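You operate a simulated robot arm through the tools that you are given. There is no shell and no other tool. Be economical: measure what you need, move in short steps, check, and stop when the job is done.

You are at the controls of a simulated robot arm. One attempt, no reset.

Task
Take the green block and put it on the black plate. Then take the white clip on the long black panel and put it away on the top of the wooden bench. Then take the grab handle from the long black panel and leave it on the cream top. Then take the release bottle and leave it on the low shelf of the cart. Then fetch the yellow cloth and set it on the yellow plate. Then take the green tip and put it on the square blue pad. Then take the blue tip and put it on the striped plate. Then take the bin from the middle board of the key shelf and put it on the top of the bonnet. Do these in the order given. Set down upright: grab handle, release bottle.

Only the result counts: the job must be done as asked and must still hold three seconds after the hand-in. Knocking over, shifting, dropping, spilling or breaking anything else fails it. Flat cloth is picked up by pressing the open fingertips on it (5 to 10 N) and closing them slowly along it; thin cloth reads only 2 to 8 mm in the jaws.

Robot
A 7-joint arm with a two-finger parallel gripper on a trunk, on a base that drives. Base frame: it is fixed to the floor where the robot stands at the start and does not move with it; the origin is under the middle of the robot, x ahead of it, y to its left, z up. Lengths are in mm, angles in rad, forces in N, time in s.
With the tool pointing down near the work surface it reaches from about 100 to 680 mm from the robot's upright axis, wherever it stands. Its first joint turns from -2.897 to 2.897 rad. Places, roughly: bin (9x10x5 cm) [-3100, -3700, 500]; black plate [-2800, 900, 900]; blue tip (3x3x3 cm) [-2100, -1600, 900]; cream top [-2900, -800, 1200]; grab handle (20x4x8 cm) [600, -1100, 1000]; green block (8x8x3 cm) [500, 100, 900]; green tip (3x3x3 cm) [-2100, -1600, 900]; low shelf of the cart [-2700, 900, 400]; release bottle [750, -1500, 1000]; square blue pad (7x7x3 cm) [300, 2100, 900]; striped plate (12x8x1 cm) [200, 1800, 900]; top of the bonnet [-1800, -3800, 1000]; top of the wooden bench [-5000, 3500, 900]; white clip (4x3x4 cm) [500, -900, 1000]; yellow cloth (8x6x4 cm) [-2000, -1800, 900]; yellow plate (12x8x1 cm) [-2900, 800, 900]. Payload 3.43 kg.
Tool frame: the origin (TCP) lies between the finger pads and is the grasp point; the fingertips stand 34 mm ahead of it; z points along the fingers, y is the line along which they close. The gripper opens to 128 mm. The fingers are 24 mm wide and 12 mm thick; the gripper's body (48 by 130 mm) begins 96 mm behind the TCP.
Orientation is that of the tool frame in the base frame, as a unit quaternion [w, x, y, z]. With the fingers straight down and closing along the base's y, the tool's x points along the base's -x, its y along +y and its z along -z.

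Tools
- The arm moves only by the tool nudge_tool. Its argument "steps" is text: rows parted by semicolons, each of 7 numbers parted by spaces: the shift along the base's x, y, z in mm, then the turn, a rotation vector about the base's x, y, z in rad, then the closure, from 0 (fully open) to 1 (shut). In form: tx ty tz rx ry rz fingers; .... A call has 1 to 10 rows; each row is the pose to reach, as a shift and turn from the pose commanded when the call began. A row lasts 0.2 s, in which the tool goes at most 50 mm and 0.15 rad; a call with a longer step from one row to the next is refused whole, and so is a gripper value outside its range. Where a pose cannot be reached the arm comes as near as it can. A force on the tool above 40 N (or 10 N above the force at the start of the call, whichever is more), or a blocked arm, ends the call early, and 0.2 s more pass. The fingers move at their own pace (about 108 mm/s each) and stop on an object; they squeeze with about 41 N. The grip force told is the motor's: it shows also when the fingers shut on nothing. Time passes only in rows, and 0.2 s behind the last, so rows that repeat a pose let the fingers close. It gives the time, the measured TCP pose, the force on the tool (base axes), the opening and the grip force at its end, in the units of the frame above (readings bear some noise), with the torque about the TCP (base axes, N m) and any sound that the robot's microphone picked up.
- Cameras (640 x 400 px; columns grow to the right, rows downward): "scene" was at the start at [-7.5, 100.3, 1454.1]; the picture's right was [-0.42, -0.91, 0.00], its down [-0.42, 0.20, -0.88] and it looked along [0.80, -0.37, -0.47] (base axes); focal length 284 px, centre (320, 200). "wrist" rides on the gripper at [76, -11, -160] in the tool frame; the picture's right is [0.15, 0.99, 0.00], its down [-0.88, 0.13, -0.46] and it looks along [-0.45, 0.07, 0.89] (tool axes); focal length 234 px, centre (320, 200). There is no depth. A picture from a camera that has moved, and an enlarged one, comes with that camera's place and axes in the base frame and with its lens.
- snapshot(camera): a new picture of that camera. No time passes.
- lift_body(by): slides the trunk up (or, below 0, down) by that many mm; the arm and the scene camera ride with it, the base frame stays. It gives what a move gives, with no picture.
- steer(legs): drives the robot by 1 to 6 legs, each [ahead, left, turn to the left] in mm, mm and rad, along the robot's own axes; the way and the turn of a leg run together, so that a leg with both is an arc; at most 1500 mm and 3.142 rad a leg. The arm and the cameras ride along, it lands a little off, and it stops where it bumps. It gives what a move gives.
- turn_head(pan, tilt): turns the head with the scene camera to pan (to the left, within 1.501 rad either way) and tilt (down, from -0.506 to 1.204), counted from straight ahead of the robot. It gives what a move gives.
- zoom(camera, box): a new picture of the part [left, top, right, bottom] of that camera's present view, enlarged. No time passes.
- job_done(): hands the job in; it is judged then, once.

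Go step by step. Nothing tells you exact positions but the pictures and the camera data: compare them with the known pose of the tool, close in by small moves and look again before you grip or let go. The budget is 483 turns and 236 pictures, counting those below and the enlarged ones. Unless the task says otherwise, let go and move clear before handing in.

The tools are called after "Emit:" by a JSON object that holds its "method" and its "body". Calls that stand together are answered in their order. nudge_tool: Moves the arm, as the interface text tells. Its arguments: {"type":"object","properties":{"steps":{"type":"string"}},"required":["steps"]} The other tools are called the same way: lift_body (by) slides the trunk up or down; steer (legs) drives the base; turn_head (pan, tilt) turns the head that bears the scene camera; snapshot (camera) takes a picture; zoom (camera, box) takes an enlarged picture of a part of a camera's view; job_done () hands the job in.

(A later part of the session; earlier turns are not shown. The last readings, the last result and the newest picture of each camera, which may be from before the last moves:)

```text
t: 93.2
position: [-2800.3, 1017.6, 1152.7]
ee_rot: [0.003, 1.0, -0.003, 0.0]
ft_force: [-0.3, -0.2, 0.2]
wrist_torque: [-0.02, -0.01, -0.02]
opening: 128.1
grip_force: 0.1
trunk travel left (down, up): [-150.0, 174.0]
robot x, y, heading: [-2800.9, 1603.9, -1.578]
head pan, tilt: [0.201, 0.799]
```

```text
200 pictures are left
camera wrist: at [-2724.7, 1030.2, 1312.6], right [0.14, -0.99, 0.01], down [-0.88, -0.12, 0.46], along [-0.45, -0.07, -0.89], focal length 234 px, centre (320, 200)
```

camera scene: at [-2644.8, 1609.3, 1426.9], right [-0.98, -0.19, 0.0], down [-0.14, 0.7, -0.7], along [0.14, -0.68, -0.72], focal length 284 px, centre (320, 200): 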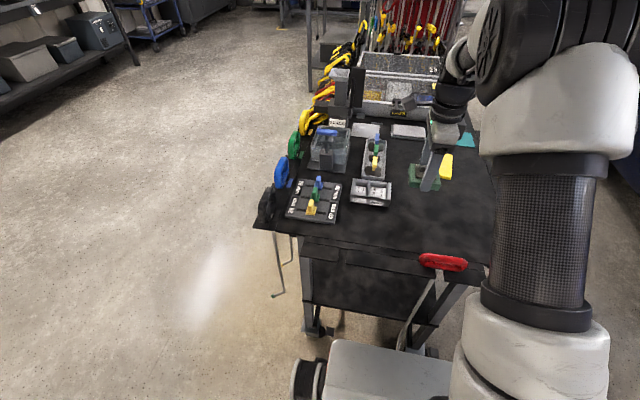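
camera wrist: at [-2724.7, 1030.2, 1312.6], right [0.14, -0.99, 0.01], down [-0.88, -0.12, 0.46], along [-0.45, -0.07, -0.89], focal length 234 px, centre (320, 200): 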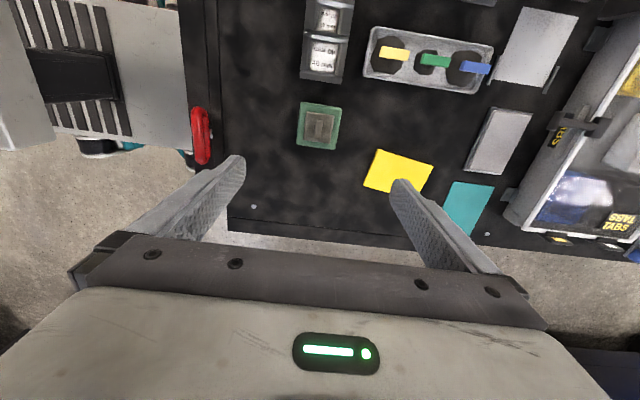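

The block sits well on the cart top, clear of all else. Next comes the white clip at [500, −900]; I draw the arm in and drive back across the room.

Emit:
{"method": "nudge_tool", "body": {"steps": "0 40 0 0 0 0 0; 0 80 0 0 0 0 0; 0 120 0 0 0 0 0; 0 160 0 0 0 0 0; 0 200 0 0 0 0 0; 0 232 0 0 0 0 0"}}

Emit:
{"method": "steer", "body": {"legs": [[-260, 0, 0], [0, -200, 0], [0, 0, 1.575], [1300, -80, 0]]}}

Emit:
{"method": "steer", "body": {"legs": [[540, -890, 0], [540, -890, 0], [540, -890, 0]]}}

Emit:
{"method": "turn_head", "body": {"pan": -0.1, "tilt": 0.6}}

Emit:
{"method": "snapshot", "body": {"camera": "scene"}}

```text
t: 94.6
position: [-2800.7, 1250.0, 1151.9]
ee_rot: [0.005, 1.0, -0.002, 0.0]
ft_force: [0.4, 0.9, -0.6]
wrist_torque: [0.03, -0.02, 0.0]
opening: 128.1
grip_force: 0.0
trunk travel left (down, up): [-150.0, 174.0]
robot x, y, heading: [-2803.1, 1603.2, -1.578]
head pan, tilt: [0.201, 0.799]
```

```text
t: 108.6
position: [-1350.0, 1785.3, 1152.1]
ee_rot: [0.003, 0.706, 0.708, 0.004]
ft_force: [0.6, 0.0, -0.2]
wrist_torque: [0.02, -0.01, -0.04]
opening: 127.8
grip_force: 0.1
trunk travel left (down, up): [-150.0, 174.0]
robot x, y, heading: [-1699.8, 1779.9, 0.004]
head pan, tilt: [0.201, 0.799]
```

```text
t: 134.6
position: [278.3, -886.9, 1151.5]
ee_rot: [0.003, 0.708, 0.706, 0.004]
ft_force: [-0.4, 0.6, 0.4]
wrist_torque: [0.0, 0.01, -0.01]
opening: 128.0
grip_force: 0.1
trunk travel left (down, up): [-150.0, 174.0]
robot x, y, heading: [-74.3, -884.6, 0.003]
head pan, tilt: [0.201, 0.799]
```

```text
t: 135.4
position: [278.5, -885.3, 1152.2]
ee_rot: [0.003, 0.707, 0.707, 0.004]
ft_force: [0.3, 0.5, -0.6]
wrist_torque: [0.03, -0.02, -0.01]
opening: 128.3
grip_force: 0.0
trunk travel left (down, up): [-150.0, 174.0]
robot x, y, heading: [-72.3, -888.3, 0.004]
head pan, tilt: [-0.099, 0.6]
```

```text
199 pictures are left
camera scene: at [-75.3, -757.5, 1443.7], right [-0.1, -0.99, 0.0], down [-0.56, 0.06, -0.82], along [0.82, -0.08, -0.57], focal length 284 px, centre (320, 200)
```

scene: 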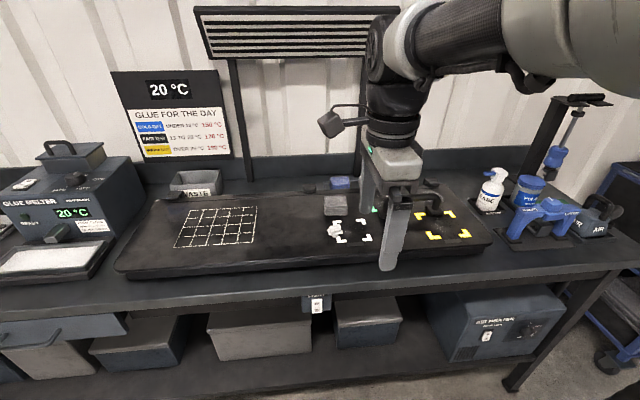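

I see the long black panel with marks; something white stands near (337, 228). I zoom.

Emit:
{"method": "zoom", "body": {"camera": "scene", "box": [300, 165, 480, 275]}}

Emit:
{"method": "snapshot", "body": {"camera": "wrist"}}

```text
3.56 times, centred on (390, 220) of scene
camera zoom: at [-75.3, -757.5, 1443.7], right [-0.1, -0.99, 0.0], down [-0.56, 0.06, -0.82], along [0.82, -0.08, -0.57], focal length 1009 px, centre (71, 129)
```

zoom: 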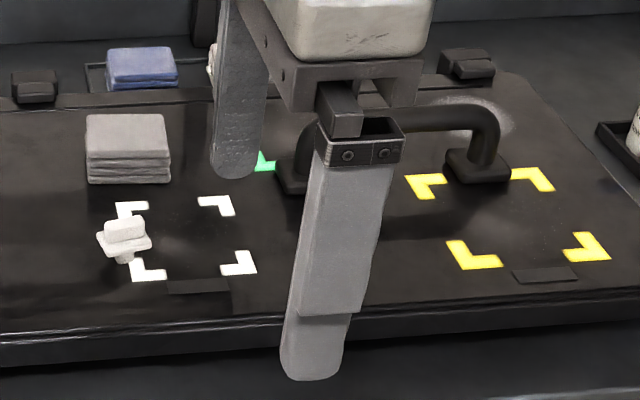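

```text
197 pictures are left
camera wrist: at [266.5, -809.8, 1312.5], right [0.99, 0.14, 0.01], down [0.13, -0.88, 0.46], along [0.07, -0.45, -0.89], focal length 234 px, centre (320, 200)
```

wrist: 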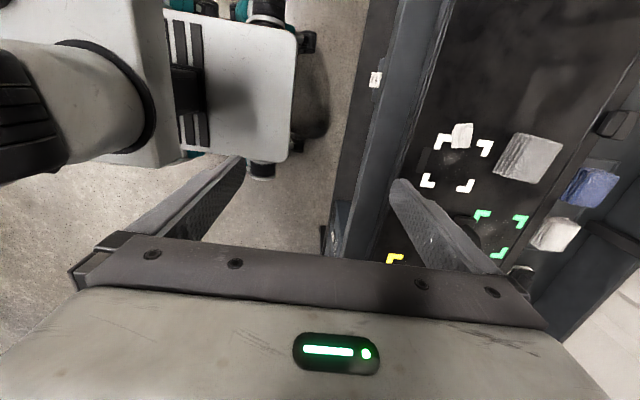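

The clip stands at about [497, −854, 945]. I zoom the wrist view for its shape.

Emit:
{"method": "zoom", "body": {"camera": "wrist", "box": [420, 100, 510, 160]}}

Emit:
{"method": "zoom", "body": {"camera": "scene", "box": [315, 210, 375, 250]}}

```text
6.67 times, centred on (465, 130) of wrist
camera zoom: at [266.5, -809.8, 1312.5], right [0.99, 0.14, 0.01], down [0.13, -0.88, 0.46], along [0.07, -0.45, -0.89], focal length 1561 px, centre (-647, 667)
```

zoom: 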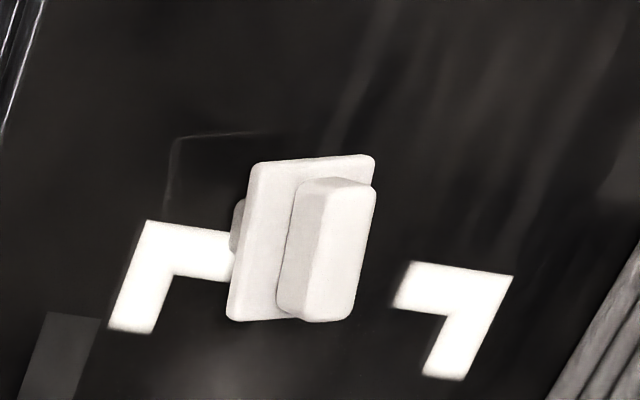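

```text
10.00 times, centred on (345, 230) of scene
camera zoom: at [-75.3, -757.5, 1443.7], right [-0.1, -0.99, 0.0], down [-0.56, 0.06, -0.82], along [0.82, -0.08, -0.57], focal length 2837 px, centre (70, -100)
```

zoom: 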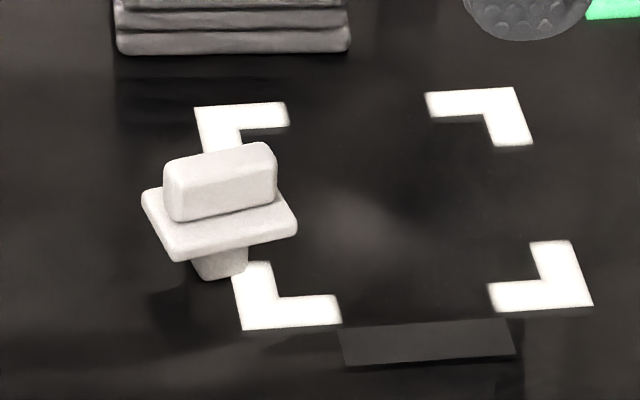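

The clip's grip bar is at about [497, −854], 13 mm thick, turned about 0.1 rad, top near z 960. I move above it with half-closed fingers.

Emit:
{"method": "nudge_tool", "body": {"steps": "40 6 0 0 0 0.03 0.2; 80 12 0 0 0 0.06 0.4; 120 18 0 0 0 0.1 0.5; 160 24 0 0 0 0.1 0.5; 195 28 0 0 0 0.1 0.5; 218 31 -25 0 0 0.1 0.5; 218 31 -70 0 0 0.1 0.5; 218 31 -102 0 0 0.1 0.5; 218 31 -102 0 0 0.1 0.5"}}

Emit:
{"method": "snapshot", "body": {"camera": "wrist"}}

Emit:
{"method": "zoom", "body": {"camera": "scene", "box": [280, 180, 420, 270]}}

```text
t: 137.4
position: [496.6, -852.0, 1049.7]
ee_rot: [0.003, 0.671, 0.741, 0.005]
ft_force: [-0.1, -0.6, -0.3]
wrist_torque: [-0.02, 0.0, 0.01]
opening: 64.0
grip_force: 0.1
trunk travel left (down, up): [-150.0, 174.0]
robot x, y, heading: [-75.3, -886.4, -0.004]
head pan, tilt: [-0.099, 0.6]
```

```text
194 pictures are left
camera wrist: at [476.9, -778.9, 1209.7], right [0.97, 0.24, 0.01], down [0.21, -0.86, 0.46], along [0.12, -0.44, -0.89], focal length 234 px, centre (320, 200)
```

wrist: 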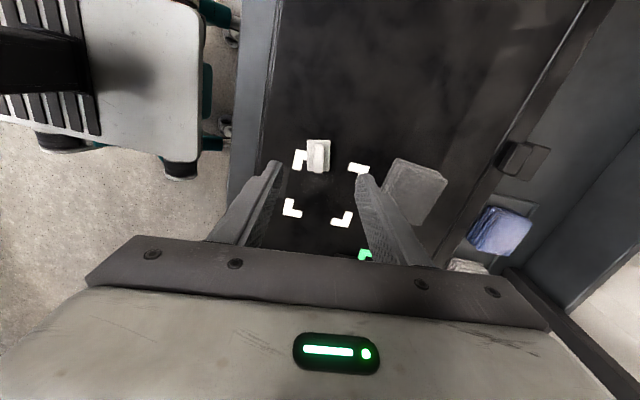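

```text
4.44 times, centred on (350, 225) of scene
camera zoom: at [-75.2, -757.6, 1443.8], right [-0.1, -0.99, 0.0], down [-0.56, 0.06, -0.83], along [0.82, -0.08, -0.56], focal length 1261 px, centre (187, 89)
```

zoom: 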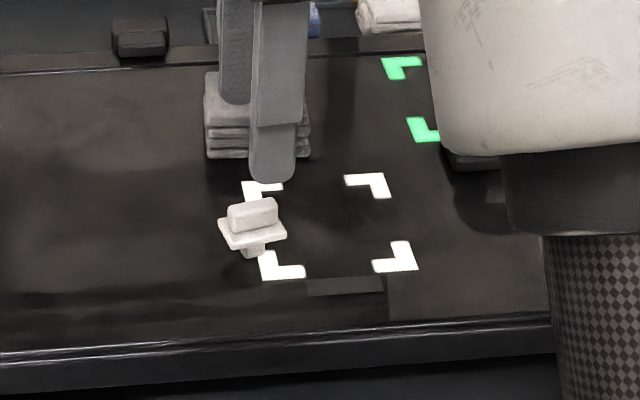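

Aligned: the bar lies at [496.5, −850]. I descend to the bar.

Emit:
{"method": "nudge_tool", "body": {"steps": "0 1 -25 0 0 0 0.5; 0 1 -45 0 0 0 0.5; 0 1 -58 0 0 0 0.5; 0 1 -65 0 0 0 0.5; 0 1 -65 0 0 0 0.5"}}

Emit:
{"method": "zoom", "body": {"camera": "scene", "box": [280, 180, 420, 270]}}

Emit:
{"method": "zoom", "body": {"camera": "wrist", "box": [240, 120, 400, 240]}}

```text
t: 138.6
position: [496.9, -853.5, 985.3]
ee_rot: [0.002, 0.671, 0.741, 0.003]
ft_force: [-0.3, -0.3, -0.9]
wrist_torque: [-0.03, 0.01, -0.02]
opening: 64.0
grip_force: 0.0
trunk travel left (down, up): [-150.0, 174.0]
robot x, y, heading: [-71.3, -888.0, -0.004]
head pan, tilt: [-0.099, 0.6]
```

```text
4.44 times, centred on (350, 225) of scene
camera zoom: at [-75.3, -757.6, 1443.8], right [-0.1, -0.99, 0.0], down [-0.56, 0.06, -0.83], along [0.82, -0.08, -0.56], focal length 1261 px, centre (187, 89)
```

zoom: 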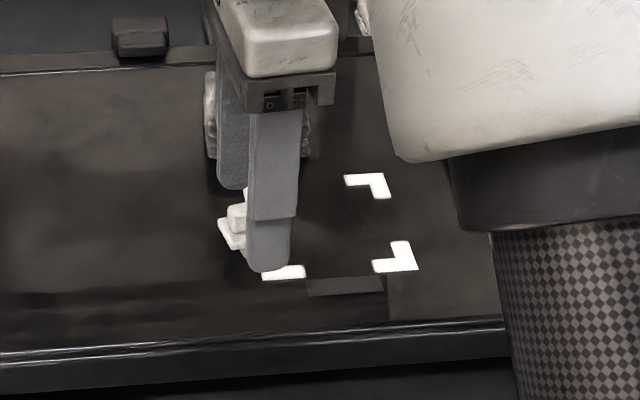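

```text
3.33 times, centred on (320, 180) of wrist
camera zoom: at [477.5, -778.9, 1145.0], right [0.97, 0.24, 0.01], down [0.21, -0.86, 0.46], along [0.12, -0.44, -0.89], focal length 781 px, centre (320, 267)
```

zoom: 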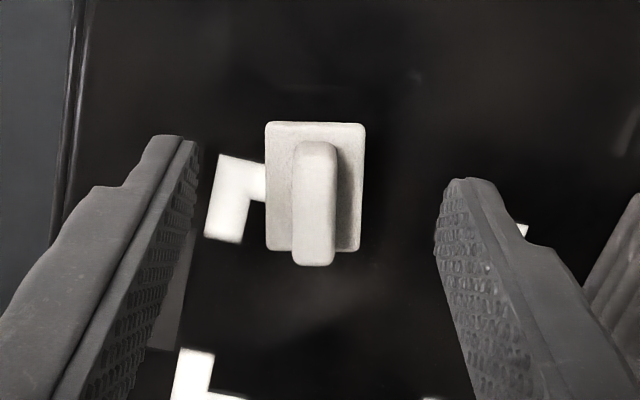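

Well centred. I lower 3 mm more and close.

Emit:
{"method": "nudge_tool", "body": {"steps": "0 1 -2 0 0 0 0.5; 0 1 -3 0 0 0 0.6; 0 1 -3 0 0 0 0.75; 0 1 -3 0 0 0 0.9; 0 1 -3 0 0 0 1; 0 1 -3 0 0 0 1; 0 1 -3 0 0 0 1"}}

Emit:
{"method": "zoom", "body": {"camera": "wrist", "box": [240, 120, 400, 240]}}

```text
t: 140.2
position: [496.9, -853.6, 982.7]
ee_rot: [0.002, 0.671, 0.741, 0.005]
ft_force: [-0.3, -0.3, -0.2]
wrist_torque: [-0.04, 0.02, -0.03]
opening: 24.1
grip_force: 40.6
trunk travel left (down, up): [-150.0, 174.0]
robot x, y, heading: [-75.9, -886.1, -0.001]
head pan, tilt: [-0.099, 0.6]
```

```text
3.33 times, centred on (320, 180) of wrist
camera zoom: at [477.3, -778.2, 1142.4], right [0.97, 0.24, 0.01], down [0.21, -0.86, 0.46], along [0.12, -0.44, -0.89], focal length 781 px, centre (320, 267)
```

zoom: 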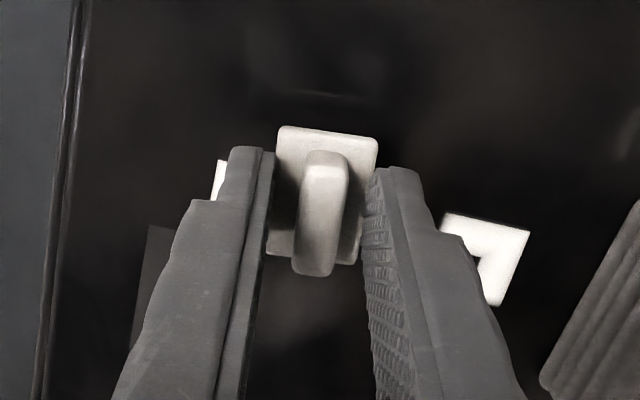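

The jaws closed on the flange (24 mm), not the bar. I open a little, rise 7 mm and close on the bar.

Emit:
{"method": "nudge_tool", "body": {"steps": "0 0 0 0 0 0 0.6; 0 0 3 0 0 0 0.6; 0 1 8 0 0 0 0.6; 0 1 8 0 0 0 0.75; 0 1 8 0 0 0 1; 0 1 8 0 0 0 1; 0 1 8 0 0 0 1"}}

Emit:
{"method": "zoom", "body": {"camera": "wrist", "box": [240, 120, 400, 240]}}

```text
t: 141.8
position: [496.1, -852.8, 990.3]
ee_rot: [0.002, 0.671, 0.741, 0.004]
ft_force: [0.6, 0.7, 0.3]
wrist_torque: [0.03, 0.02, 0.02]
opening: 9.0
grip_force: 41.3
trunk travel left (down, up): [-150.0, 174.0]
robot x, y, heading: [-72.6, -887.8, -0.0]
head pan, tilt: [-0.099, 0.6]
```

```text
3.33 times, centred on (320, 180) of wrist
camera zoom: at [477.1, -777.4, 1150.8], right [0.97, 0.24, 0.01], down [0.21, -0.86, 0.46], along [0.12, -0.44, -0.89], focal length 781 px, centre (320, 267)
```

zoom: 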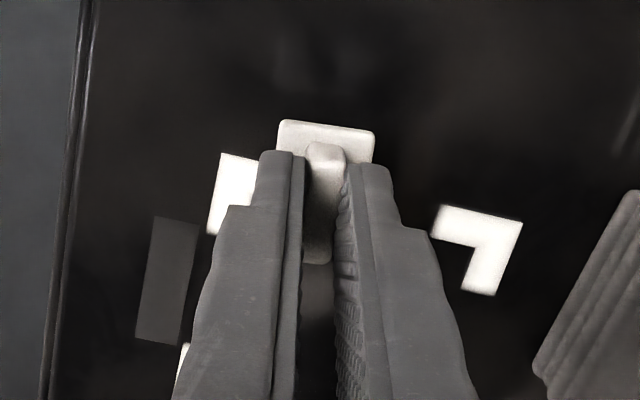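

The bar is held at 9 mm. I lift gently.

Emit:
{"method": "nudge_tool", "body": {"steps": "0 0 3 0 0 0 1; 0 0 8 0 0 0 1; 0 0 15 0 0 0 1; 0 0 30 0 0 0 1; 0 0 50 0 0 0 1; 0 0 75 0 0 0 1; 0 0 105 0 0 0 1; 0 0 135 0 0 0 1; 0 0 165 0 0 0 1; 0 0 180 0 0 0 1"}}

Emit:
{"method": "snapshot", "body": {"camera": "wrist"}}

```text
t: 144.0
position: [497.0, -850.8, 1171.8]
ee_rot: [0.002, 0.672, 0.74, 0.003]
ft_force: [0.4, 0.1, -0.4]
wrist_torque: [0.01, -0.05, -0.04]
opening: 9.1
grip_force: 40.9
trunk travel left (down, up): [-150.0, 174.0]
robot x, y, heading: [-71.3, -882.9, -0.001]
head pan, tilt: [-0.099, 0.6]
```

```text
188 pictures are left
camera wrist: at [476.5, -776.7, 1331.4], right [0.97, 0.24, 0.01], down [0.21, -0.86, 0.46], along [0.12, -0.44, -0.89], focal length 234 px, centre (320, 200)
```

wrist: 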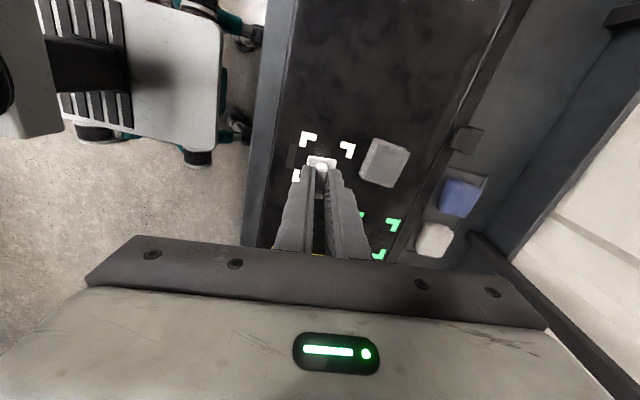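

The clip is held well. I draw in the arm, turn, and drive to the wooden bench at the far side.

Emit:
{"method": "nudge_tool", "body": {"steps": "-10 0 0 0 0 0 1; -30 -3 0 0 0 0 1; -60 -8 0 0 0 0 1; -95 -14 0 0 0 0 1; -130 -20 0 0 0 0 1; -165 -26 0 0 0 0 1; -195 -32 0 0 0 0 1; -215 -34 0 0 0 0 1; -220 -34 0 0 0 0 1"}}

Emit:
{"method": "steer", "body": {"legs": [[-350, 0, 0], [0, 0, 3.14], [430, -888, 0], [430, -888, 0], [430, -888, 0]]}}

Emit:
{"method": "steer", "body": {"legs": [[1250, 0, 0], [1200, 0, 0]]}}

Emit:
{"method": "turn_head", "body": {"pan": -0.7, "tilt": 0.4}}

Emit:
{"method": "snapshot", "body": {"camera": "scene"}}

```text
t: 146.0
position: [276.3, -886.7, 1171.1]
ee_rot: [0.003, 0.671, 0.741, 0.003]
ft_force: [-0.2, -0.4, -0.2]
wrist_torque: [-0.02, 0.0, -0.02]
opening: 8.9
grip_force: 40.9
trunk travel left (down, up): [-150.0, 174.0]
robot x, y, heading: [-77.2, -886.9, 0.001]
head pan, tilt: [-0.099, 0.6]
```

```text
t: 181.5
position: [-2150.5, 1734.8, 1171.6]
ee_rot: [0.004, 0.751, -0.66, -0.003]
ft_force: [-0.3, -1.1, -0.1]
wrist_torque: [0.0, 0.01, -0.02]
opening: 9.1
grip_force: 41.4
trunk travel left (down, up): [-150.0, 174.0]
robot x, y, heading: [-1800.9, 1750.1, -3.114]
head pan, tilt: [-0.099, 0.6]
```

```text
t: 193.5
position: [-4599.7, 1629.0, 1170.5]
ee_rot: [0.004, 0.755, -0.656, -0.003]
ft_force: [-0.2, -0.2, 0.3]
wrist_torque: [-0.02, 0.0, -0.01]
opening: 9.1
grip_force: 40.6
trunk travel left (down, up): [-150.0, 174.0]
robot x, y, heading: [-4248.6, 1649.2, -3.105]
head pan, tilt: [-0.099, 0.6]
```

```text
t: 194.5
position: [-4599.7, 1629.0, 1171.3]
ee_rot: [0.005, 0.756, -0.655, -0.002]
ft_force: [0.1, -0.2, -0.3]
wrist_torque: [-0.06, 0.04, 0.0]
opening: 9.0
grip_force: 41.5
trunk travel left (down, up): [-150.0, 174.0]
robot x, y, heading: [-4249.0, 1644.2, -3.1]
head pan, tilt: [-0.7, 0.4]
```

```text
187 pictures are left
camera scene: at [-4243.7, 1537.6, 1459.7], right [0.32, 0.95, 0.0], down [0.39, -0.13, -0.91], along [-0.86, 0.29, -0.41], focal length 284 px, centre (320, 200)
```

scene: 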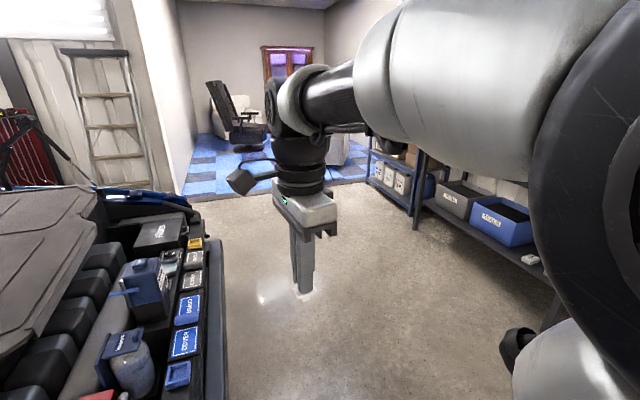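

Clear floor toward the bench; the car's front is to my left. I step away from it, then turn to face the bench (+y).

Emit:
{"method": "steer", "body": {"legs": [[100, -500, 0], [0, 0, -1.61]]}}

Emit:
{"method": "turn_head", "body": {"pan": 0.2, "tilt": 0.5}}

Emit:
{"method": "snapshot", "body": {"camera": "scene"}}

```text
t: 195.6
position: [-4602.3, 1638.0, 1171.0]
ee_rot: [0.005, 0.757, -0.653, -0.003]
ft_force: [-0.8, 0.6, -0.8]
wrist_torque: [0.02, -0.01, -0.04]
opening: 9.2
grip_force: 41.5
trunk travel left (down, up): [-150.0, 174.0]
robot x, y, heading: [-4251.0, 1657.0, -3.092]
head pan, tilt: [-0.7, 0.4]
stopped in leg 1: the robot was blocked; the commanded pose is now the measured one
```

```text
t: 196.8
position: [-4603.0, 1638.7, 1172.0]
ee_rot: [0.005, 0.756, -0.654, -0.002]
ft_force: [0.2, -0.4, 1.0]
wrist_torque: [-0.04, -0.02, -0.03]
opening: 9.3
grip_force: 41.5
trunk travel left (down, up): [-150.0, 174.0]
robot x, y, heading: [-4252.4, 1654.7, -3.096]
head pan, tilt: [0.201, 0.499]
```

```text
186 pictures are left
camera scene: at [-4245.5, 1496.6, 1452.9], right [-0.24, 0.97, 0.0], down [0.46, 0.12, -0.88], along [-0.85, -0.21, -0.48], focal length 284 px, centre (320, 200)
```

scene: 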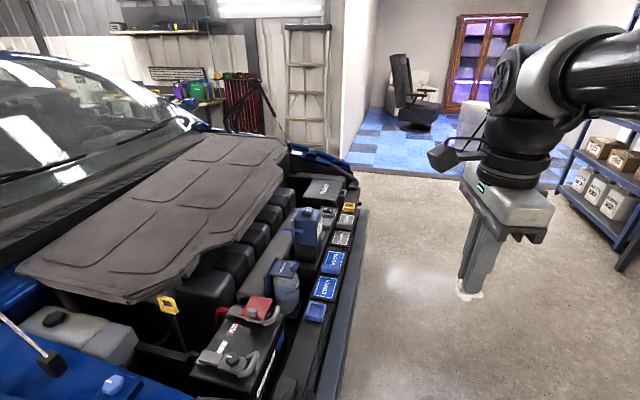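

Something blocks the sideways step. I check with the wrist camera and a look further left.

Emit:
{"method": "snapshot", "body": {"camera": "wrist"}}

Emit:
{"method": "turn_head", "body": {"pan": 0.9, "tilt": 1.1}}

Emit:
{"method": "snapshot", "body": {"camera": "scene"}}

```text
185 pictures are left
camera wrist: at [-4578.1, 1565.2, 1331.1], right [-0.96, -0.29, 0.01], down [-0.25, 0.85, 0.46], along [-0.14, 0.43, -0.89], focal length 234 px, centre (320, 200)
```

wrist: 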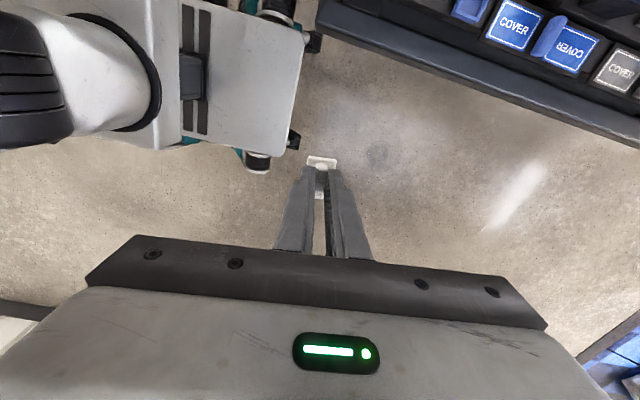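

```text
t: 197.8
position: [-4602.1, 1637.9, 1171.0]
ee_rot: [0.004, 0.756, -0.654, -0.003]
ft_force: [-0.1, -0.4, 0.3]
wrist_torque: [-0.01, -0.02, 0.0]
opening: 9.0
grip_force: 40.7
trunk travel left (down, up): [-150.0, 174.0]
robot x, y, heading: [-4255.1, 1654.7, -3.097]
head pan, tilt: [0.901, 1.1]
```

```text
184 pictures are left
camera scene: at [-4194.3, 1467.5, 1405.2], right [-0.81, 0.59, 0.0], down [0.52, 0.72, -0.45], along [-0.27, -0.37, -0.89], focal length 284 px, centre (320, 200)
```

scene: 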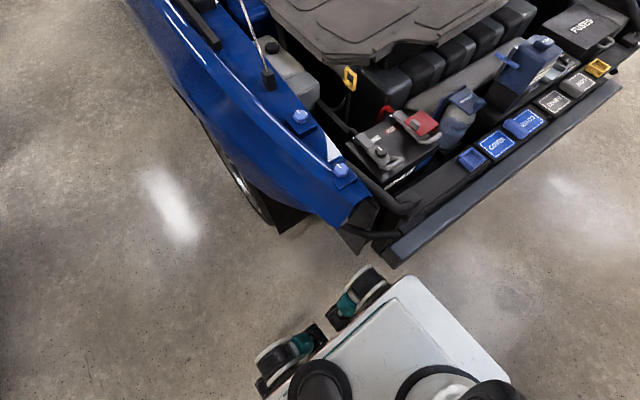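

The base's front-left corner is close to the car's corner. I back away first, then step right and turn.

Emit:
{"method": "steer", "body": {"legs": [[-150, 0, 0], [0, -500, 0], [0, 0, -1.615]]}}

Emit:
{"method": "turn_head", "body": {"pan": 0.2, "tilt": 0.5}}

Emit:
{"method": "snapshot", "body": {"camera": "scene"}}

```text
t: 208.2
position: [-4125.7, 2515.1, 1171.3]
ee_rot: [-0.001, -0.047, 0.999, 0.007]
ft_force: [0.4, 0.3, -0.3]
wrist_torque: [-0.02, 0.0, -0.01]
opening: 9.2
grip_force: 41.0
trunk travel left (down, up): [-150.0, 174.0]
robot x, y, heading: [-4123.0, 2167.7, 1.561]
head pan, tilt: [0.901, 1.1]
```

```text
t: 209.3
position: [-4126.7, 2514.7, 1171.9]
ee_rot: [-0.001, -0.047, 0.999, 0.005]
ft_force: [-0.2, 0.3, -0.7]
wrist_torque: [0.04, 0.03, -0.01]
opening: 9.1
grip_force: 41.2
trunk travel left (down, up): [-150.0, 174.0]
robot x, y, heading: [-4128.6, 2166.1, 1.56]
head pan, tilt: [0.201, 0.499]
```

```text
183 pictures are left
camera scene: at [-4285.0, 2163.8, 1452.8], right [0.98, 0.19, 0.0], down [0.09, -0.47, -0.88], along [-0.17, 0.86, -0.48], focal length 284 px, centre (320, 200)
```

scene: 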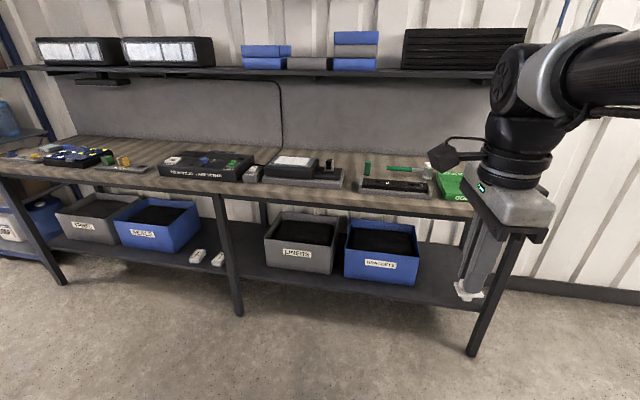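

The wooden bench is ahead, its front edge near y 3160. I zoom to find a free spot.

Emit:
{"method": "zoom", "body": {"camera": "scene", "box": [0, 120, 300, 215]}}

Emit:
{"method": "zoom", "body": {"camera": "scene", "box": [200, 120, 500, 215]}}

```text
2.13 times, centred on (150, 168) of scene
camera zoom: at [-4285.0, 2163.8, 1452.8], right [0.98, 0.19, 0.0], down [0.09, -0.47, -0.88], along [-0.17, 0.86, -0.48], focal length 605 px, centre (683, 269)
```

zoom: 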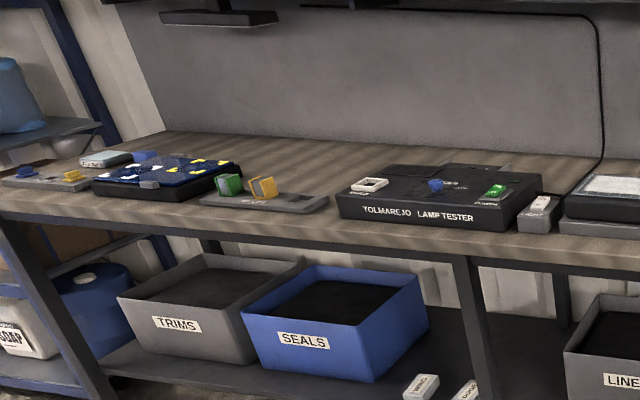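

```text
2.13 times, centred on (350, 168) of scene
camera zoom: at [-4285.0, 2163.8, 1452.8], right [0.98, 0.19, 0.0], down [0.09, -0.47, -0.88], along [-0.17, 0.86, -0.48], focal length 605 px, centre (256, 269)
```

zoom: 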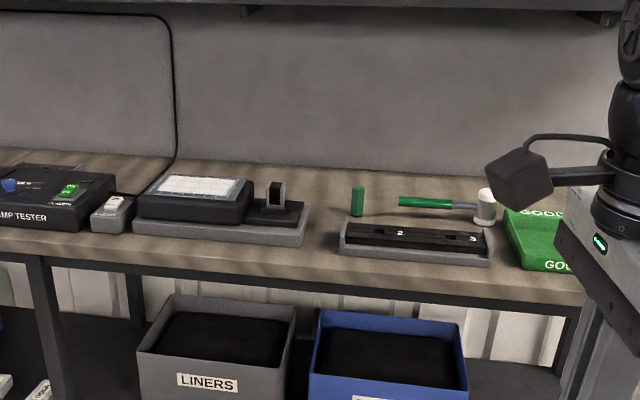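

A free wooden patch lies between the scanner base and the green pin's tray, about [-4385, 3400]. I drive up to it.

Emit:
{"method": "steer", "body": {"legs": [[640, 255, 0.01]]}}

Emit:
{"method": "snapshot", "body": {"camera": "scene"}}

Emit:
{"method": "snapshot", "body": {"camera": "wrist"}}

```text
t: 213.0
position: [-4378.5, 3150.9, 1171.9]
ee_rot: [0.0, -0.05, 0.999, 0.006]
ft_force: [-0.5, -0.3, 0.1]
wrist_torque: [0.0, 0.02, 0.04]
opening: 9.4
grip_force: 41.1
trunk travel left (down, up): [-150.0, 174.0]
robot x, y, heading: [-4374.7, 2802.2, 1.568]
head pan, tilt: [0.201, 0.499]
```

```text
180 pictures are left
camera scene: at [-4536.9, 2798.5, 1452.9], right [0.98, 0.2, 0.0], down [0.09, -0.47, -0.88], along [-0.17, 0.86, -0.48], focal length 284 px, centre (320, 200)
```

scene: 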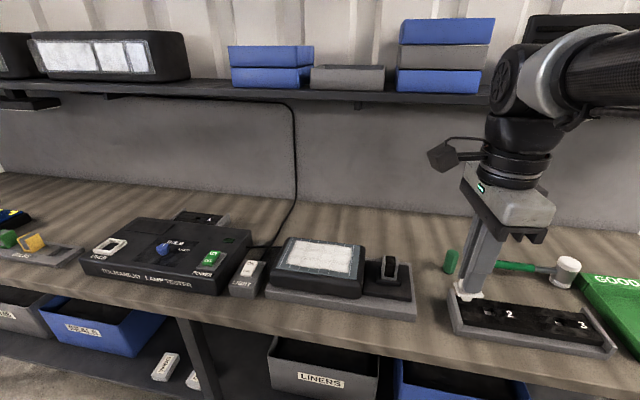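

```text
179 pictures are left
camera wrist: at [-4454.0, 3130.1, 1331.1], right [-0.24, 0.97, 0.01], down [0.86, 0.21, 0.46], along [0.44, 0.12, -0.89], focal length 234 px, centre (320, 200)
```

wrist: 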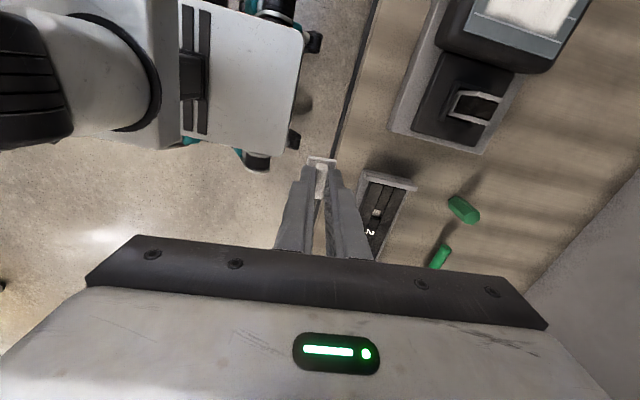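

The gap spans x −4407…−4312; I set the clip at about [-4352, 3420]. Moving over it and down.

Emit:
{"method": "nudge_tool", "body": {"steps": "2 15 0 0 0 0 1; 5 40 0 0 0 0 1; 8 75 0 0 0 0 1; 11 110 0 0 0 0 1; 14 145 -5 0 0 0 1; 17 180 -15 0 0 0 1; 20 215 -25 0 0 0 1; 24 245 -35 0 0 0 1; 26 265 -50 0 0 0 1; 26 270 -70 0 0 0 1"}}

Emit:
{"method": "nudge_tool", "body": {"steps": "0 0 -20 0 0 0 1; 0 0 -40 0 0 0 1; 0 0 -60 0 0 0 1; 0 0 -75 0 0 0 1; 0 0 -85 0 0 0 1; 0 0 -90 0 0 0 1"}}

Emit:
{"method": "snapshot", "body": {"camera": "wrist"}}

Emit:
{"method": "snapshot", "body": {"camera": "scene"}}

```text
t: 215.2
position: [-4355.8, 3422.1, 1100.3]
ee_rot: [-0.001, -0.049, 0.999, 0.005]
ft_force: [0.9, -0.6, 0.4]
wrist_torque: [0.0, 0.02, -0.02]
opening: 8.9
grip_force: 41.4
trunk travel left (down, up): [-150.0, 174.0]
robot x, y, heading: [-4376.0, 2801.1, 1.57]
head pan, tilt: [0.201, 0.499]
```

```text
t: 216.6
position: [-4354.1, 3420.0, 1010.9]
ee_rot: [-0.001, -0.051, 0.999, 0.005]
ft_force: [0.6, 0.0, 0.1]
wrist_torque: [0.0, 0.01, -0.01]
opening: 9.0
grip_force: 40.8
trunk travel left (down, up): [-150.0, 174.0]
robot x, y, heading: [-4378.2, 2798.8, 1.573]
head pan, tilt: [0.201, 0.499]
```

```text
178 pictures are left
camera wrist: at [-4428.2, 3400.3, 1170.6], right [-0.24, 0.97, 0.01], down [0.86, 0.21, 0.46], along [0.44, 0.12, -0.89], focal length 234 px, centre (320, 200)
```

wrist: 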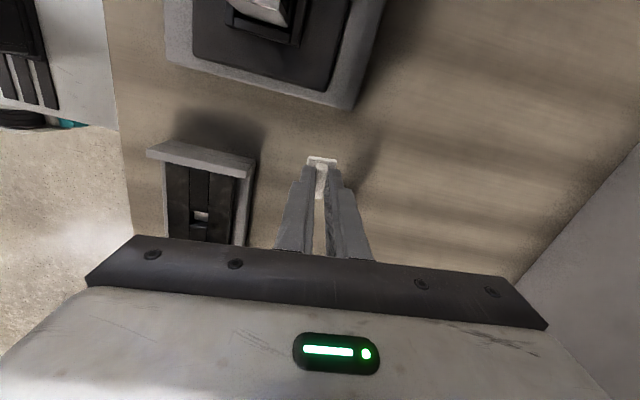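

```text
177 pictures are left
camera scene: at [-4536.9, 2798.5, 1452.9], right [0.98, 0.2, 0.0], down [0.09, -0.47, -0.88], along [-0.17, 0.86, -0.48], focal length 284 px, centre (320, 200)
```

scene: 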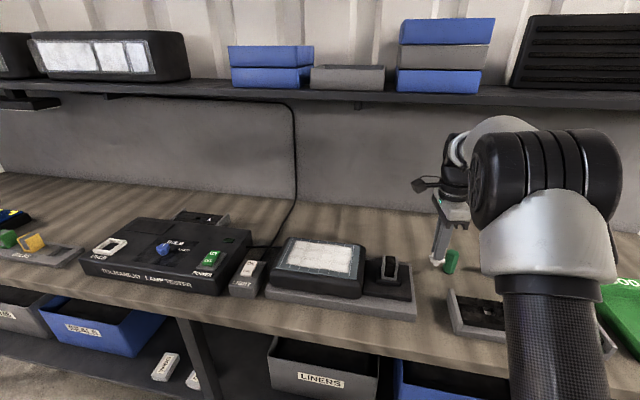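

Free all round. I lower slowly to contact.

Emit:
{"method": "nudge_tool", "body": {"steps": "0 0 -12 0 0 0 1; 0 0 -22 0 0 0 1; 0 0 -30 0 0 0 1; 0 0 -36 0 0 0 1; 0 0 -40 0 0 0 1; 0 0 -44 0 0 0 1; 0 0 -47 0 0 0 1; 0 0 -50 0 0 0 1; 0 0 -53 0 0 0 1; 0 0 -56 0 0 0 1"}}

Emit:
{"method": "zoom", "body": {"camera": "scene", "box": [390, 190, 500, 290]}}

```text
t: 218.8
position: [-4354.4, 3419.7, 959.7]
ee_rot: [-0.001, -0.05, 0.999, 0.009]
ft_force: [0.3, -2.0, 26.5]
wrist_torque: [-0.1, -0.08, -0.02]
opening: 9.0
grip_force: 40.9
trunk travel left (down, up): [-150.0, 174.0]
robot x, y, heading: [-4378.1, 2800.6, 1.568]
head pan, tilt: [0.201, 0.499]
```

```text
4.00 times, centred on (445, 240) of scene
camera zoom: at [-4537.0, 2796.2, 1453.4], right [0.98, 0.2, 0.0], down [0.09, -0.47, -0.88], along [-0.17, 0.86, -0.48], focal length 1135 px, centre (-180, 40)
```

zoom: 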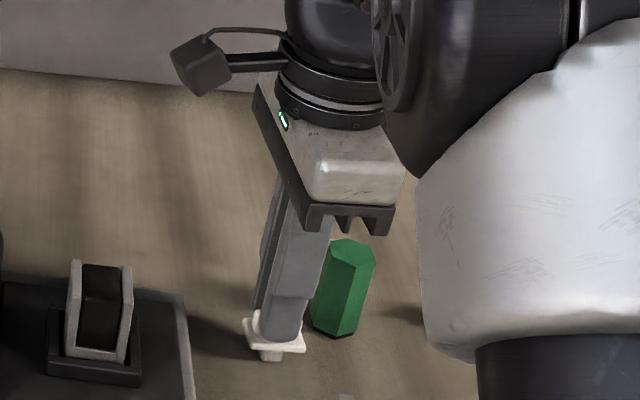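

Contact made at TCP z ≈ 960. I relieve the press, open a little, and rise straight up.

Emit:
{"method": "nudge_tool", "body": {"steps": "0 0 5 0 0 0 1; 0 0 5 0 0 0 0.9; 0 0 5 0 0 0 0.8; 0 0 5 0 0 0 0.75; 0 0 5 0 0 0 0.75; 0 0 20 0 0 0 0.75; 0 0 50 0 0 0 0.75; 0 0 95 0 0 0 0.75; 0 0 140 0 0 0 0.75; 0 0 185 0 0 0 0.75"}}

Emit:
{"method": "zoom", "body": {"camera": "scene", "box": [390, 190, 500, 290]}}

```text
t: 221.0
position: [-4355.5, 3420.9, 1141.2]
ee_rot: [-0.002, -0.05, 0.999, 0.005]
ft_force: [0.0, 0.4, -0.7]
wrist_torque: [0.0, 0.0, -0.01]
opening: 31.9
grip_force: 0.1
trunk travel left (down, up): [-150.0, 174.0]
robot x, y, heading: [-4376.3, 2799.4, 1.567]
head pan, tilt: [0.201, 0.499]
```

```text
4.00 times, centred on (445, 240) of scene
camera zoom: at [-4536.9, 2798.6, 1452.8], right [0.98, 0.2, 0.0], down [0.09, -0.47, -0.88], along [-0.17, 0.86, -0.48], focal length 1135 px, centre (-180, 40)
```

zoom: 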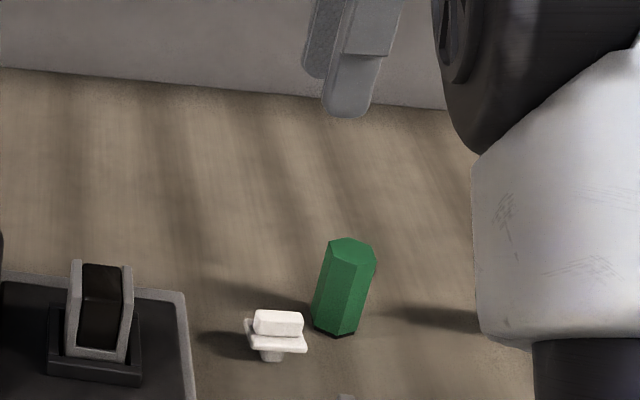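

The clip stands on the bench top. Now back for the grab handle: retract, drive out and across the room.

Emit:
{"method": "nudge_tool", "body": {"steps": "0 -40 10 0 0 0 0.7; 0 -85 20 0 0 0 0.7; 0 -130 30 0 0 0 0.7; 0 -175 30 0 0 0 0.7; 0 -220 30 0 0 0 0.7; -10 -270 30 0 0 0 0.7; -20 -270 30 0 0 0 0.7"}}

Emit:
{"method": "steer", "body": {"legs": [[-880, -250, 0], [0, 0, -1.57], [1200, -130, 0], [1250, 0, 0]]}}

```text
refused: row 6 steps farther than a row can; nothing moved
```

```text
t: 241.4
position: [-1053.9, 1764.0, 1140.5]
ee_rot: [0.003, 0.67, 0.743, 0.006]
ft_force: [0.8, 0.0, -1.7]
wrist_torque: [-0.03, 0.0, -0.02]
opening: 32.1
grip_force: 0.0
trunk travel left (down, up): [-150.0, 174.0]
robot x, y, heading: [-1672.3, 1785.6, 0.006]
head pan, tilt: [0.201, 0.499]
```

The retract was refused, but the drive ran freely with the arm out. I draw it in now and continue to the long black panel.

Emit:
{"method": "nudge_tool", "body": {"steps": "-40 0 10 0 0 0 0; -85 0 20 0 0 0 0; -130 0 30 0 0 0 0; -175 0 30 0 0 0 0; -220 0 30 0 0 0 0; -265 0 30 0 0 0 0"}}

Emit:
{"method": "steer", "body": {"legs": [[540, -925, 0], [540, -925, 0], [540, -925, 0]]}}

Emit:
{"method": "turn_head", "body": {"pan": 0.0, "tilt": 0.6}}

Emit:
{"method": "snapshot", "body": {"camera": "scene"}}

Emit:
{"method": "snapshot", "body": {"camera": "wrist"}}

```text
t: 242.8
position: [-1319.9, 1765.4, 1170.5]
ee_rot: [0.002, 0.67, 0.742, 0.005]
ft_force: [-0.1, 0.9, 0.1]
wrist_torque: [-0.04, 0.02, 0.02]
opening: 128.1
grip_force: 0.0
trunk travel left (down, up): [-150.0, 174.0]
robot x, y, heading: [-1673.5, 1786.1, 0.001]
head pan, tilt: [0.201, 0.499]
```

```text
t: 269.7
position: [279.6, -1021.1, 1170.5]
ee_rot: [0.003, 0.677, 0.736, 0.004]
ft_force: [1.2, 0.1, 0.7]
wrist_torque: [0.02, 0.0, 0.0]
opening: 128.0
grip_force: 0.1
trunk travel left (down, up): [-150.0, 174.0]
robot x, y, heading: [-74.0, -990.3, -0.015]
head pan, tilt: [0.201, 0.499]
```

```text
t: 270.4
position: [279.5, -1022.2, 1170.8]
ee_rot: [0.003, 0.677, 0.736, 0.004]
ft_force: [-0.1, 0.9, 0.1]
wrist_torque: [0.01, -0.01, 0.0]
opening: 127.9
grip_force: 0.2
trunk travel left (down, up): [-150.0, 174.0]
robot x, y, heading: [-73.9, -993.0, -0.021]
head pan, tilt: [0.0, 0.6]
```

```text
174 pictures are left
camera scene: at [-72.9, -855.1, 1443.8], right [-0.02, -1.0, 0.0], down [-0.56, 0.01, -0.83], along [0.83, -0.01, -0.56], focal length 284 px, centre (320, 200)
```

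scene: 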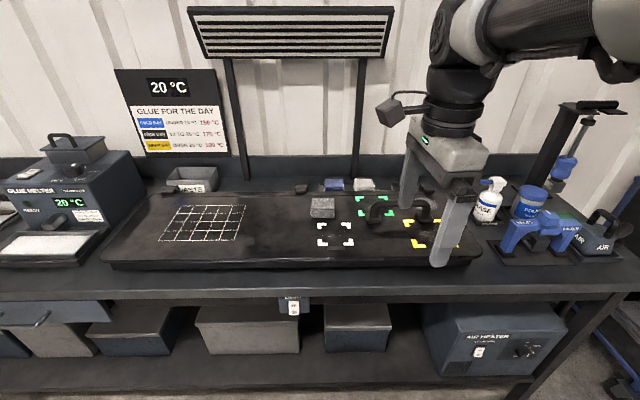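

```text
173 pictures are left
camera wrist: at [261.5, -947.3, 1330.7], right [0.97, 0.23, 0.01], down [0.2, -0.87, 0.46], along [0.11, -0.44, -0.89], focal length 234 px, centre (320, 200)
```

wrist: 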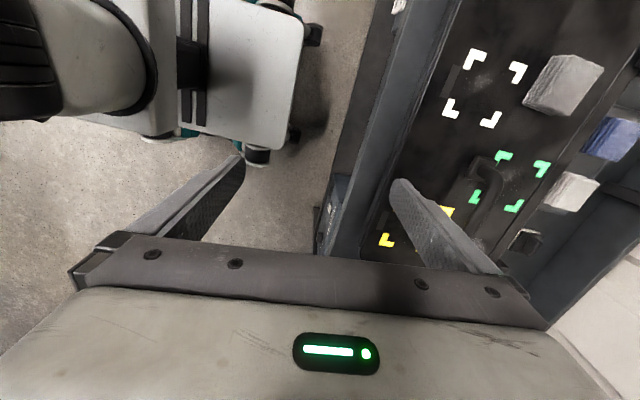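

I see the black arch handle standing on the panel behind the gripper. I zoom on it.

Emit:
{"method": "zoom", "body": {"camera": "scene", "box": [340, 180, 480, 270]}}

Emit:
{"method": "zoom", "body": {"camera": "wrist", "box": [430, 130, 560, 250]}}

```text
4.44 times, centred on (410, 225) of scene
camera zoom: at [-72.9, -855.1, 1443.8], right [-0.02, -1.0, 0.0], down [-0.56, 0.01, -0.83], along [0.83, -0.01, -0.56], focal length 1261 px, centre (-80, 89)
```

zoom: 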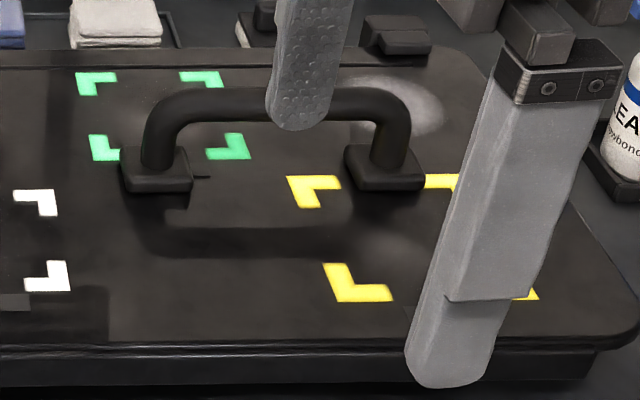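

```text
3.33 times, centred on (495, 190) of wrist
camera zoom: at [261.5, -947.3, 1330.7], right [0.97, 0.23, 0.01], down [0.2, -0.87, 0.46], along [0.11, -0.44, -0.89], focal length 781 px, centre (-263, 233)
```

zoom: 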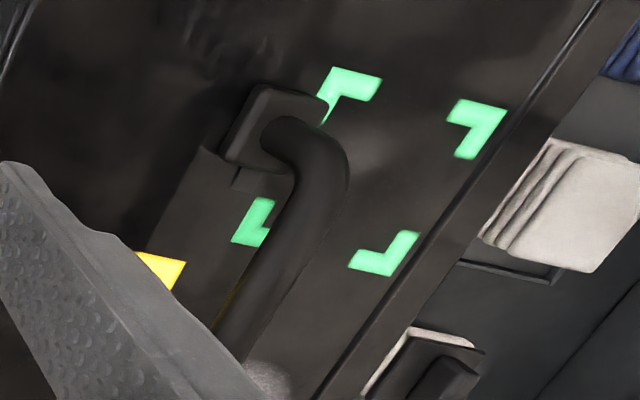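

The handle's bar runs along y at about [585, −1093], centre height ≈ 990. I drive closer, keeping the gripper high, then check again.

Emit:
{"method": "steer", "body": {"legs": [[110, -95, 0.015]]}}

Emit:
{"method": "nudge_tool", "body": {"steps": "30 0 0 0 0 -0.06 0; 65 0 0 0 0 -0.06 0; 100 0 0 0 0 -0.06 0; 100 0 0 0 0 -0.06 0"}}

Emit:
{"method": "snapshot", "body": {"camera": "wrist"}}

Emit:
{"method": "snapshot", "body": {"camera": "scene"}}

```text
t: 272.0
position: [389.4, -1112.1, 1170.3]
ee_rot: [0.003, 0.672, 0.74, 0.004]
ft_force: [-0.2, 0.4, -0.3]
wrist_torque: [-0.04, 0.01, 0.0]
opening: 128.0
grip_force: 0.0
trunk travel left (down, up): [-150.0, 174.0]
robot x, y, heading: [35.1, -1087.5, 0.002]
head pan, tilt: [0.0, 0.6]
```

```text
t: 273.0
position: [488.1, -1113.6, 1170.7]
ee_rot: [0.003, 0.693, 0.721, 0.004]
ft_force: [1.2, 0.1, 0.3]
wrist_torque: [-0.02, 0.02, -0.01]
opening: 127.8
grip_force: 0.0
trunk travel left (down, up): [-150.0, 174.0]
robot x, y, heading: [36.8, -1086.3, -0.004]
head pan, tilt: [0.0, 0.6]
```

```text
170 pictures are left
camera wrist: at [473.5, -1037.3, 1331.1], right [0.98, 0.18, 0.01], down [0.16, -0.88, 0.46], along [0.09, -0.45, -0.89], focal length 234 px, centre (320, 200)
```

wrist: 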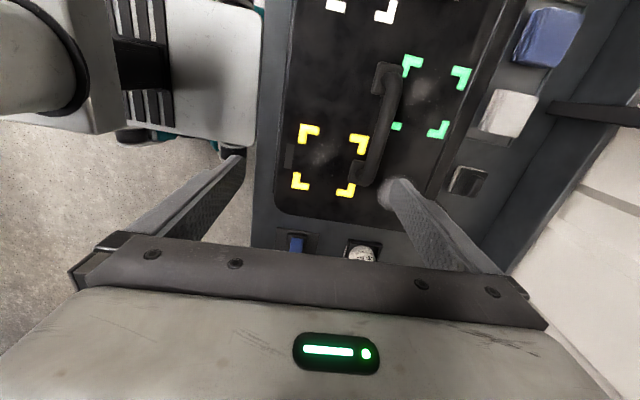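

```text
169 pictures are left
camera scene: at [34.0, -950.2, 1443.8], right [0.0, -1.0, 0.0], down [-0.57, 0.0, -0.82], along [0.82, 0.0, -0.57], focal length 284 px, centre (320, 200)
```

scene: 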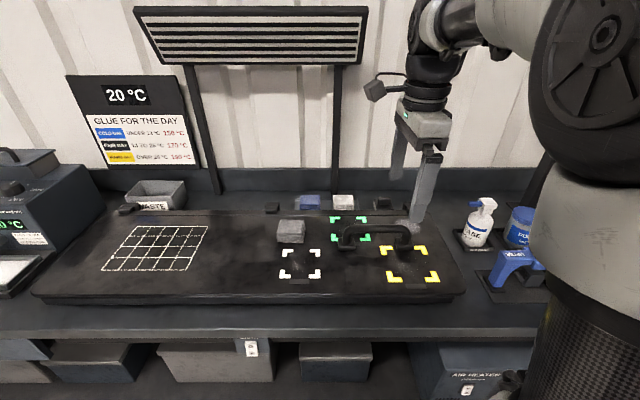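

Emit:
{"method": "zoom", "body": {"camera": "wrist", "box": [330, 40, 450, 200]}}

Emit:
{"method": "zoom", "body": {"camera": "scene", "box": [320, 200, 450, 290]}}

```text
2.50 times, centred on (390, 120) of wrist
camera zoom: at [473.5, -1037.3, 1331.1], right [0.98, 0.18, 0.01], down [0.16, -0.88, 0.46], along [0.09, -0.45, -0.89], focal length 585 px, centre (145, 400)
```

zoom: 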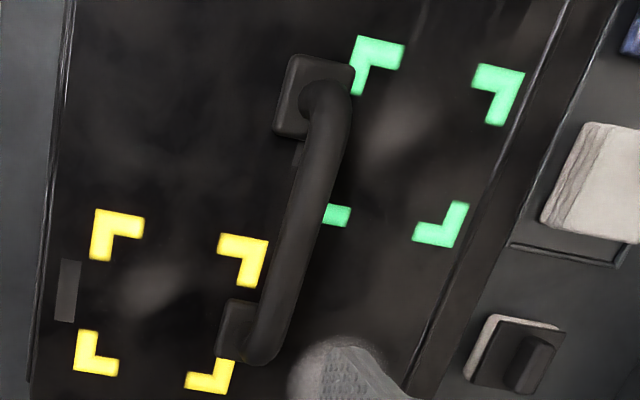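

```text
4.44 times, centred on (385, 245) of scene
camera zoom: at [34.0, -950.2, 1443.8], right [0.0, -1.0, 0.0], down [-0.57, 0.0, -0.82], along [0.82, 0.0, -0.57], focal length 1261 px, centre (31, 0)
```

zoom: 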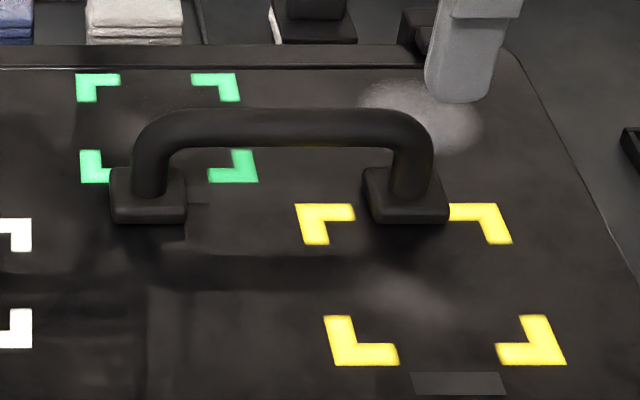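

The bar sits at [579, −1088, 978], along y. I move above, descend around it and grip.

Emit:
{"method": "nudge_tool", "body": {"steps": "20 5 -10 0 0 -0.02 0.2; 50 12 -30 0 0 -0.02 0.4; 75 20 -50 0 0 -0.02 0.4; 91 25 -80 0 0 -0.02 0.4; 91 25 -110 0 0 -0.02 0.4; 91 25 -110 0 0 -0.02 0.4"}}

Emit:
{"method": "snapshot", "body": {"camera": "wrist"}}

```text
t: 274.4
position: [580.2, -1089.1, 1060.3]
ee_rot: [0.003, 0.701, 0.713, 0.004]
ft_force: [0.3, 0.2, -0.5]
wrist_torque: [-0.01, 0.0, 0.0]
opening: 77.1
grip_force: 0.1
trunk travel left (down, up): [-150.0, 174.0]
robot x, y, heading: [33.9, -1088.7, -0.002]
head pan, tilt: [0.0, 0.6]
```

```text
166 pictures are left
camera wrist: at [566.5, -1012.3, 1220.4], right [0.99, 0.16, 0.01], down [0.14, -0.88, 0.46], along [0.08, -0.45, -0.89], focal length 234 px, centre (320, 200)
```

wrist: 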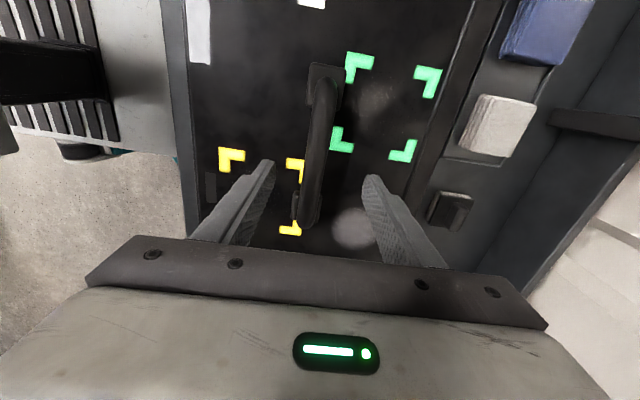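

Emit:
{"method": "nudge_tool", "body": {"steps": "-1 -3 -25 0 0 0 0.4; -1 -3 -50 0 0 0 0.4; -1 -3 -70 0 0 0 0.4; -1 -3 -81 0 0 0 0.4; -1 -3 -81 0 0 0 0.6; -1 -3 -81 0 0 0 0.8; -1 -3 -81 0 0 0 1; -1 -3 -81 0 0 0 1; -1 -3 -81 0 0 0 1"}}

Emit:
{"method": "zoom", "body": {"camera": "scene", "box": [320, 180, 480, 290]}}

```text
t: 276.4
position: [579.7, -1090.0, 981.0]
ee_rot: [0.004, 0.701, 0.713, 0.005]
ft_force: [0.4, -0.1, 0.5]
wrist_torque: [0.01, -0.02, 0.0]
opening: 21.1
grip_force: 40.7
trunk travel left (down, up): [-150.0, 174.0]
robot x, y, heading: [35.6, -1089.0, -0.004]
head pan, tilt: [0.0, 0.6]
```

```text
3.64 times, centred on (400, 235) of scene
camera zoom: at [33.8, -950.2, 1443.8], right [0.0, -1.0, 0.0], down [-0.56, 0.0, -0.83], along [0.83, 0.0, -0.56], focal length 1032 px, centre (29, 73)
```

zoom: 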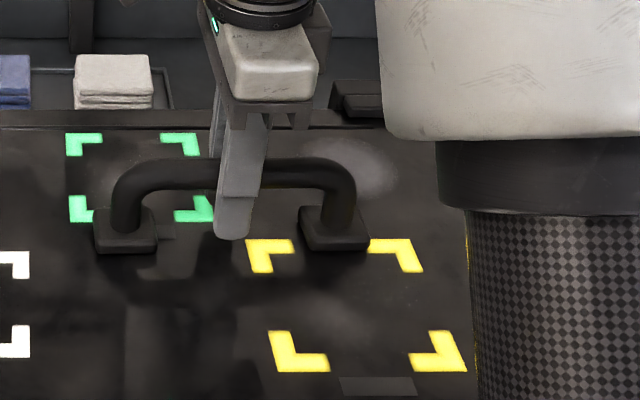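

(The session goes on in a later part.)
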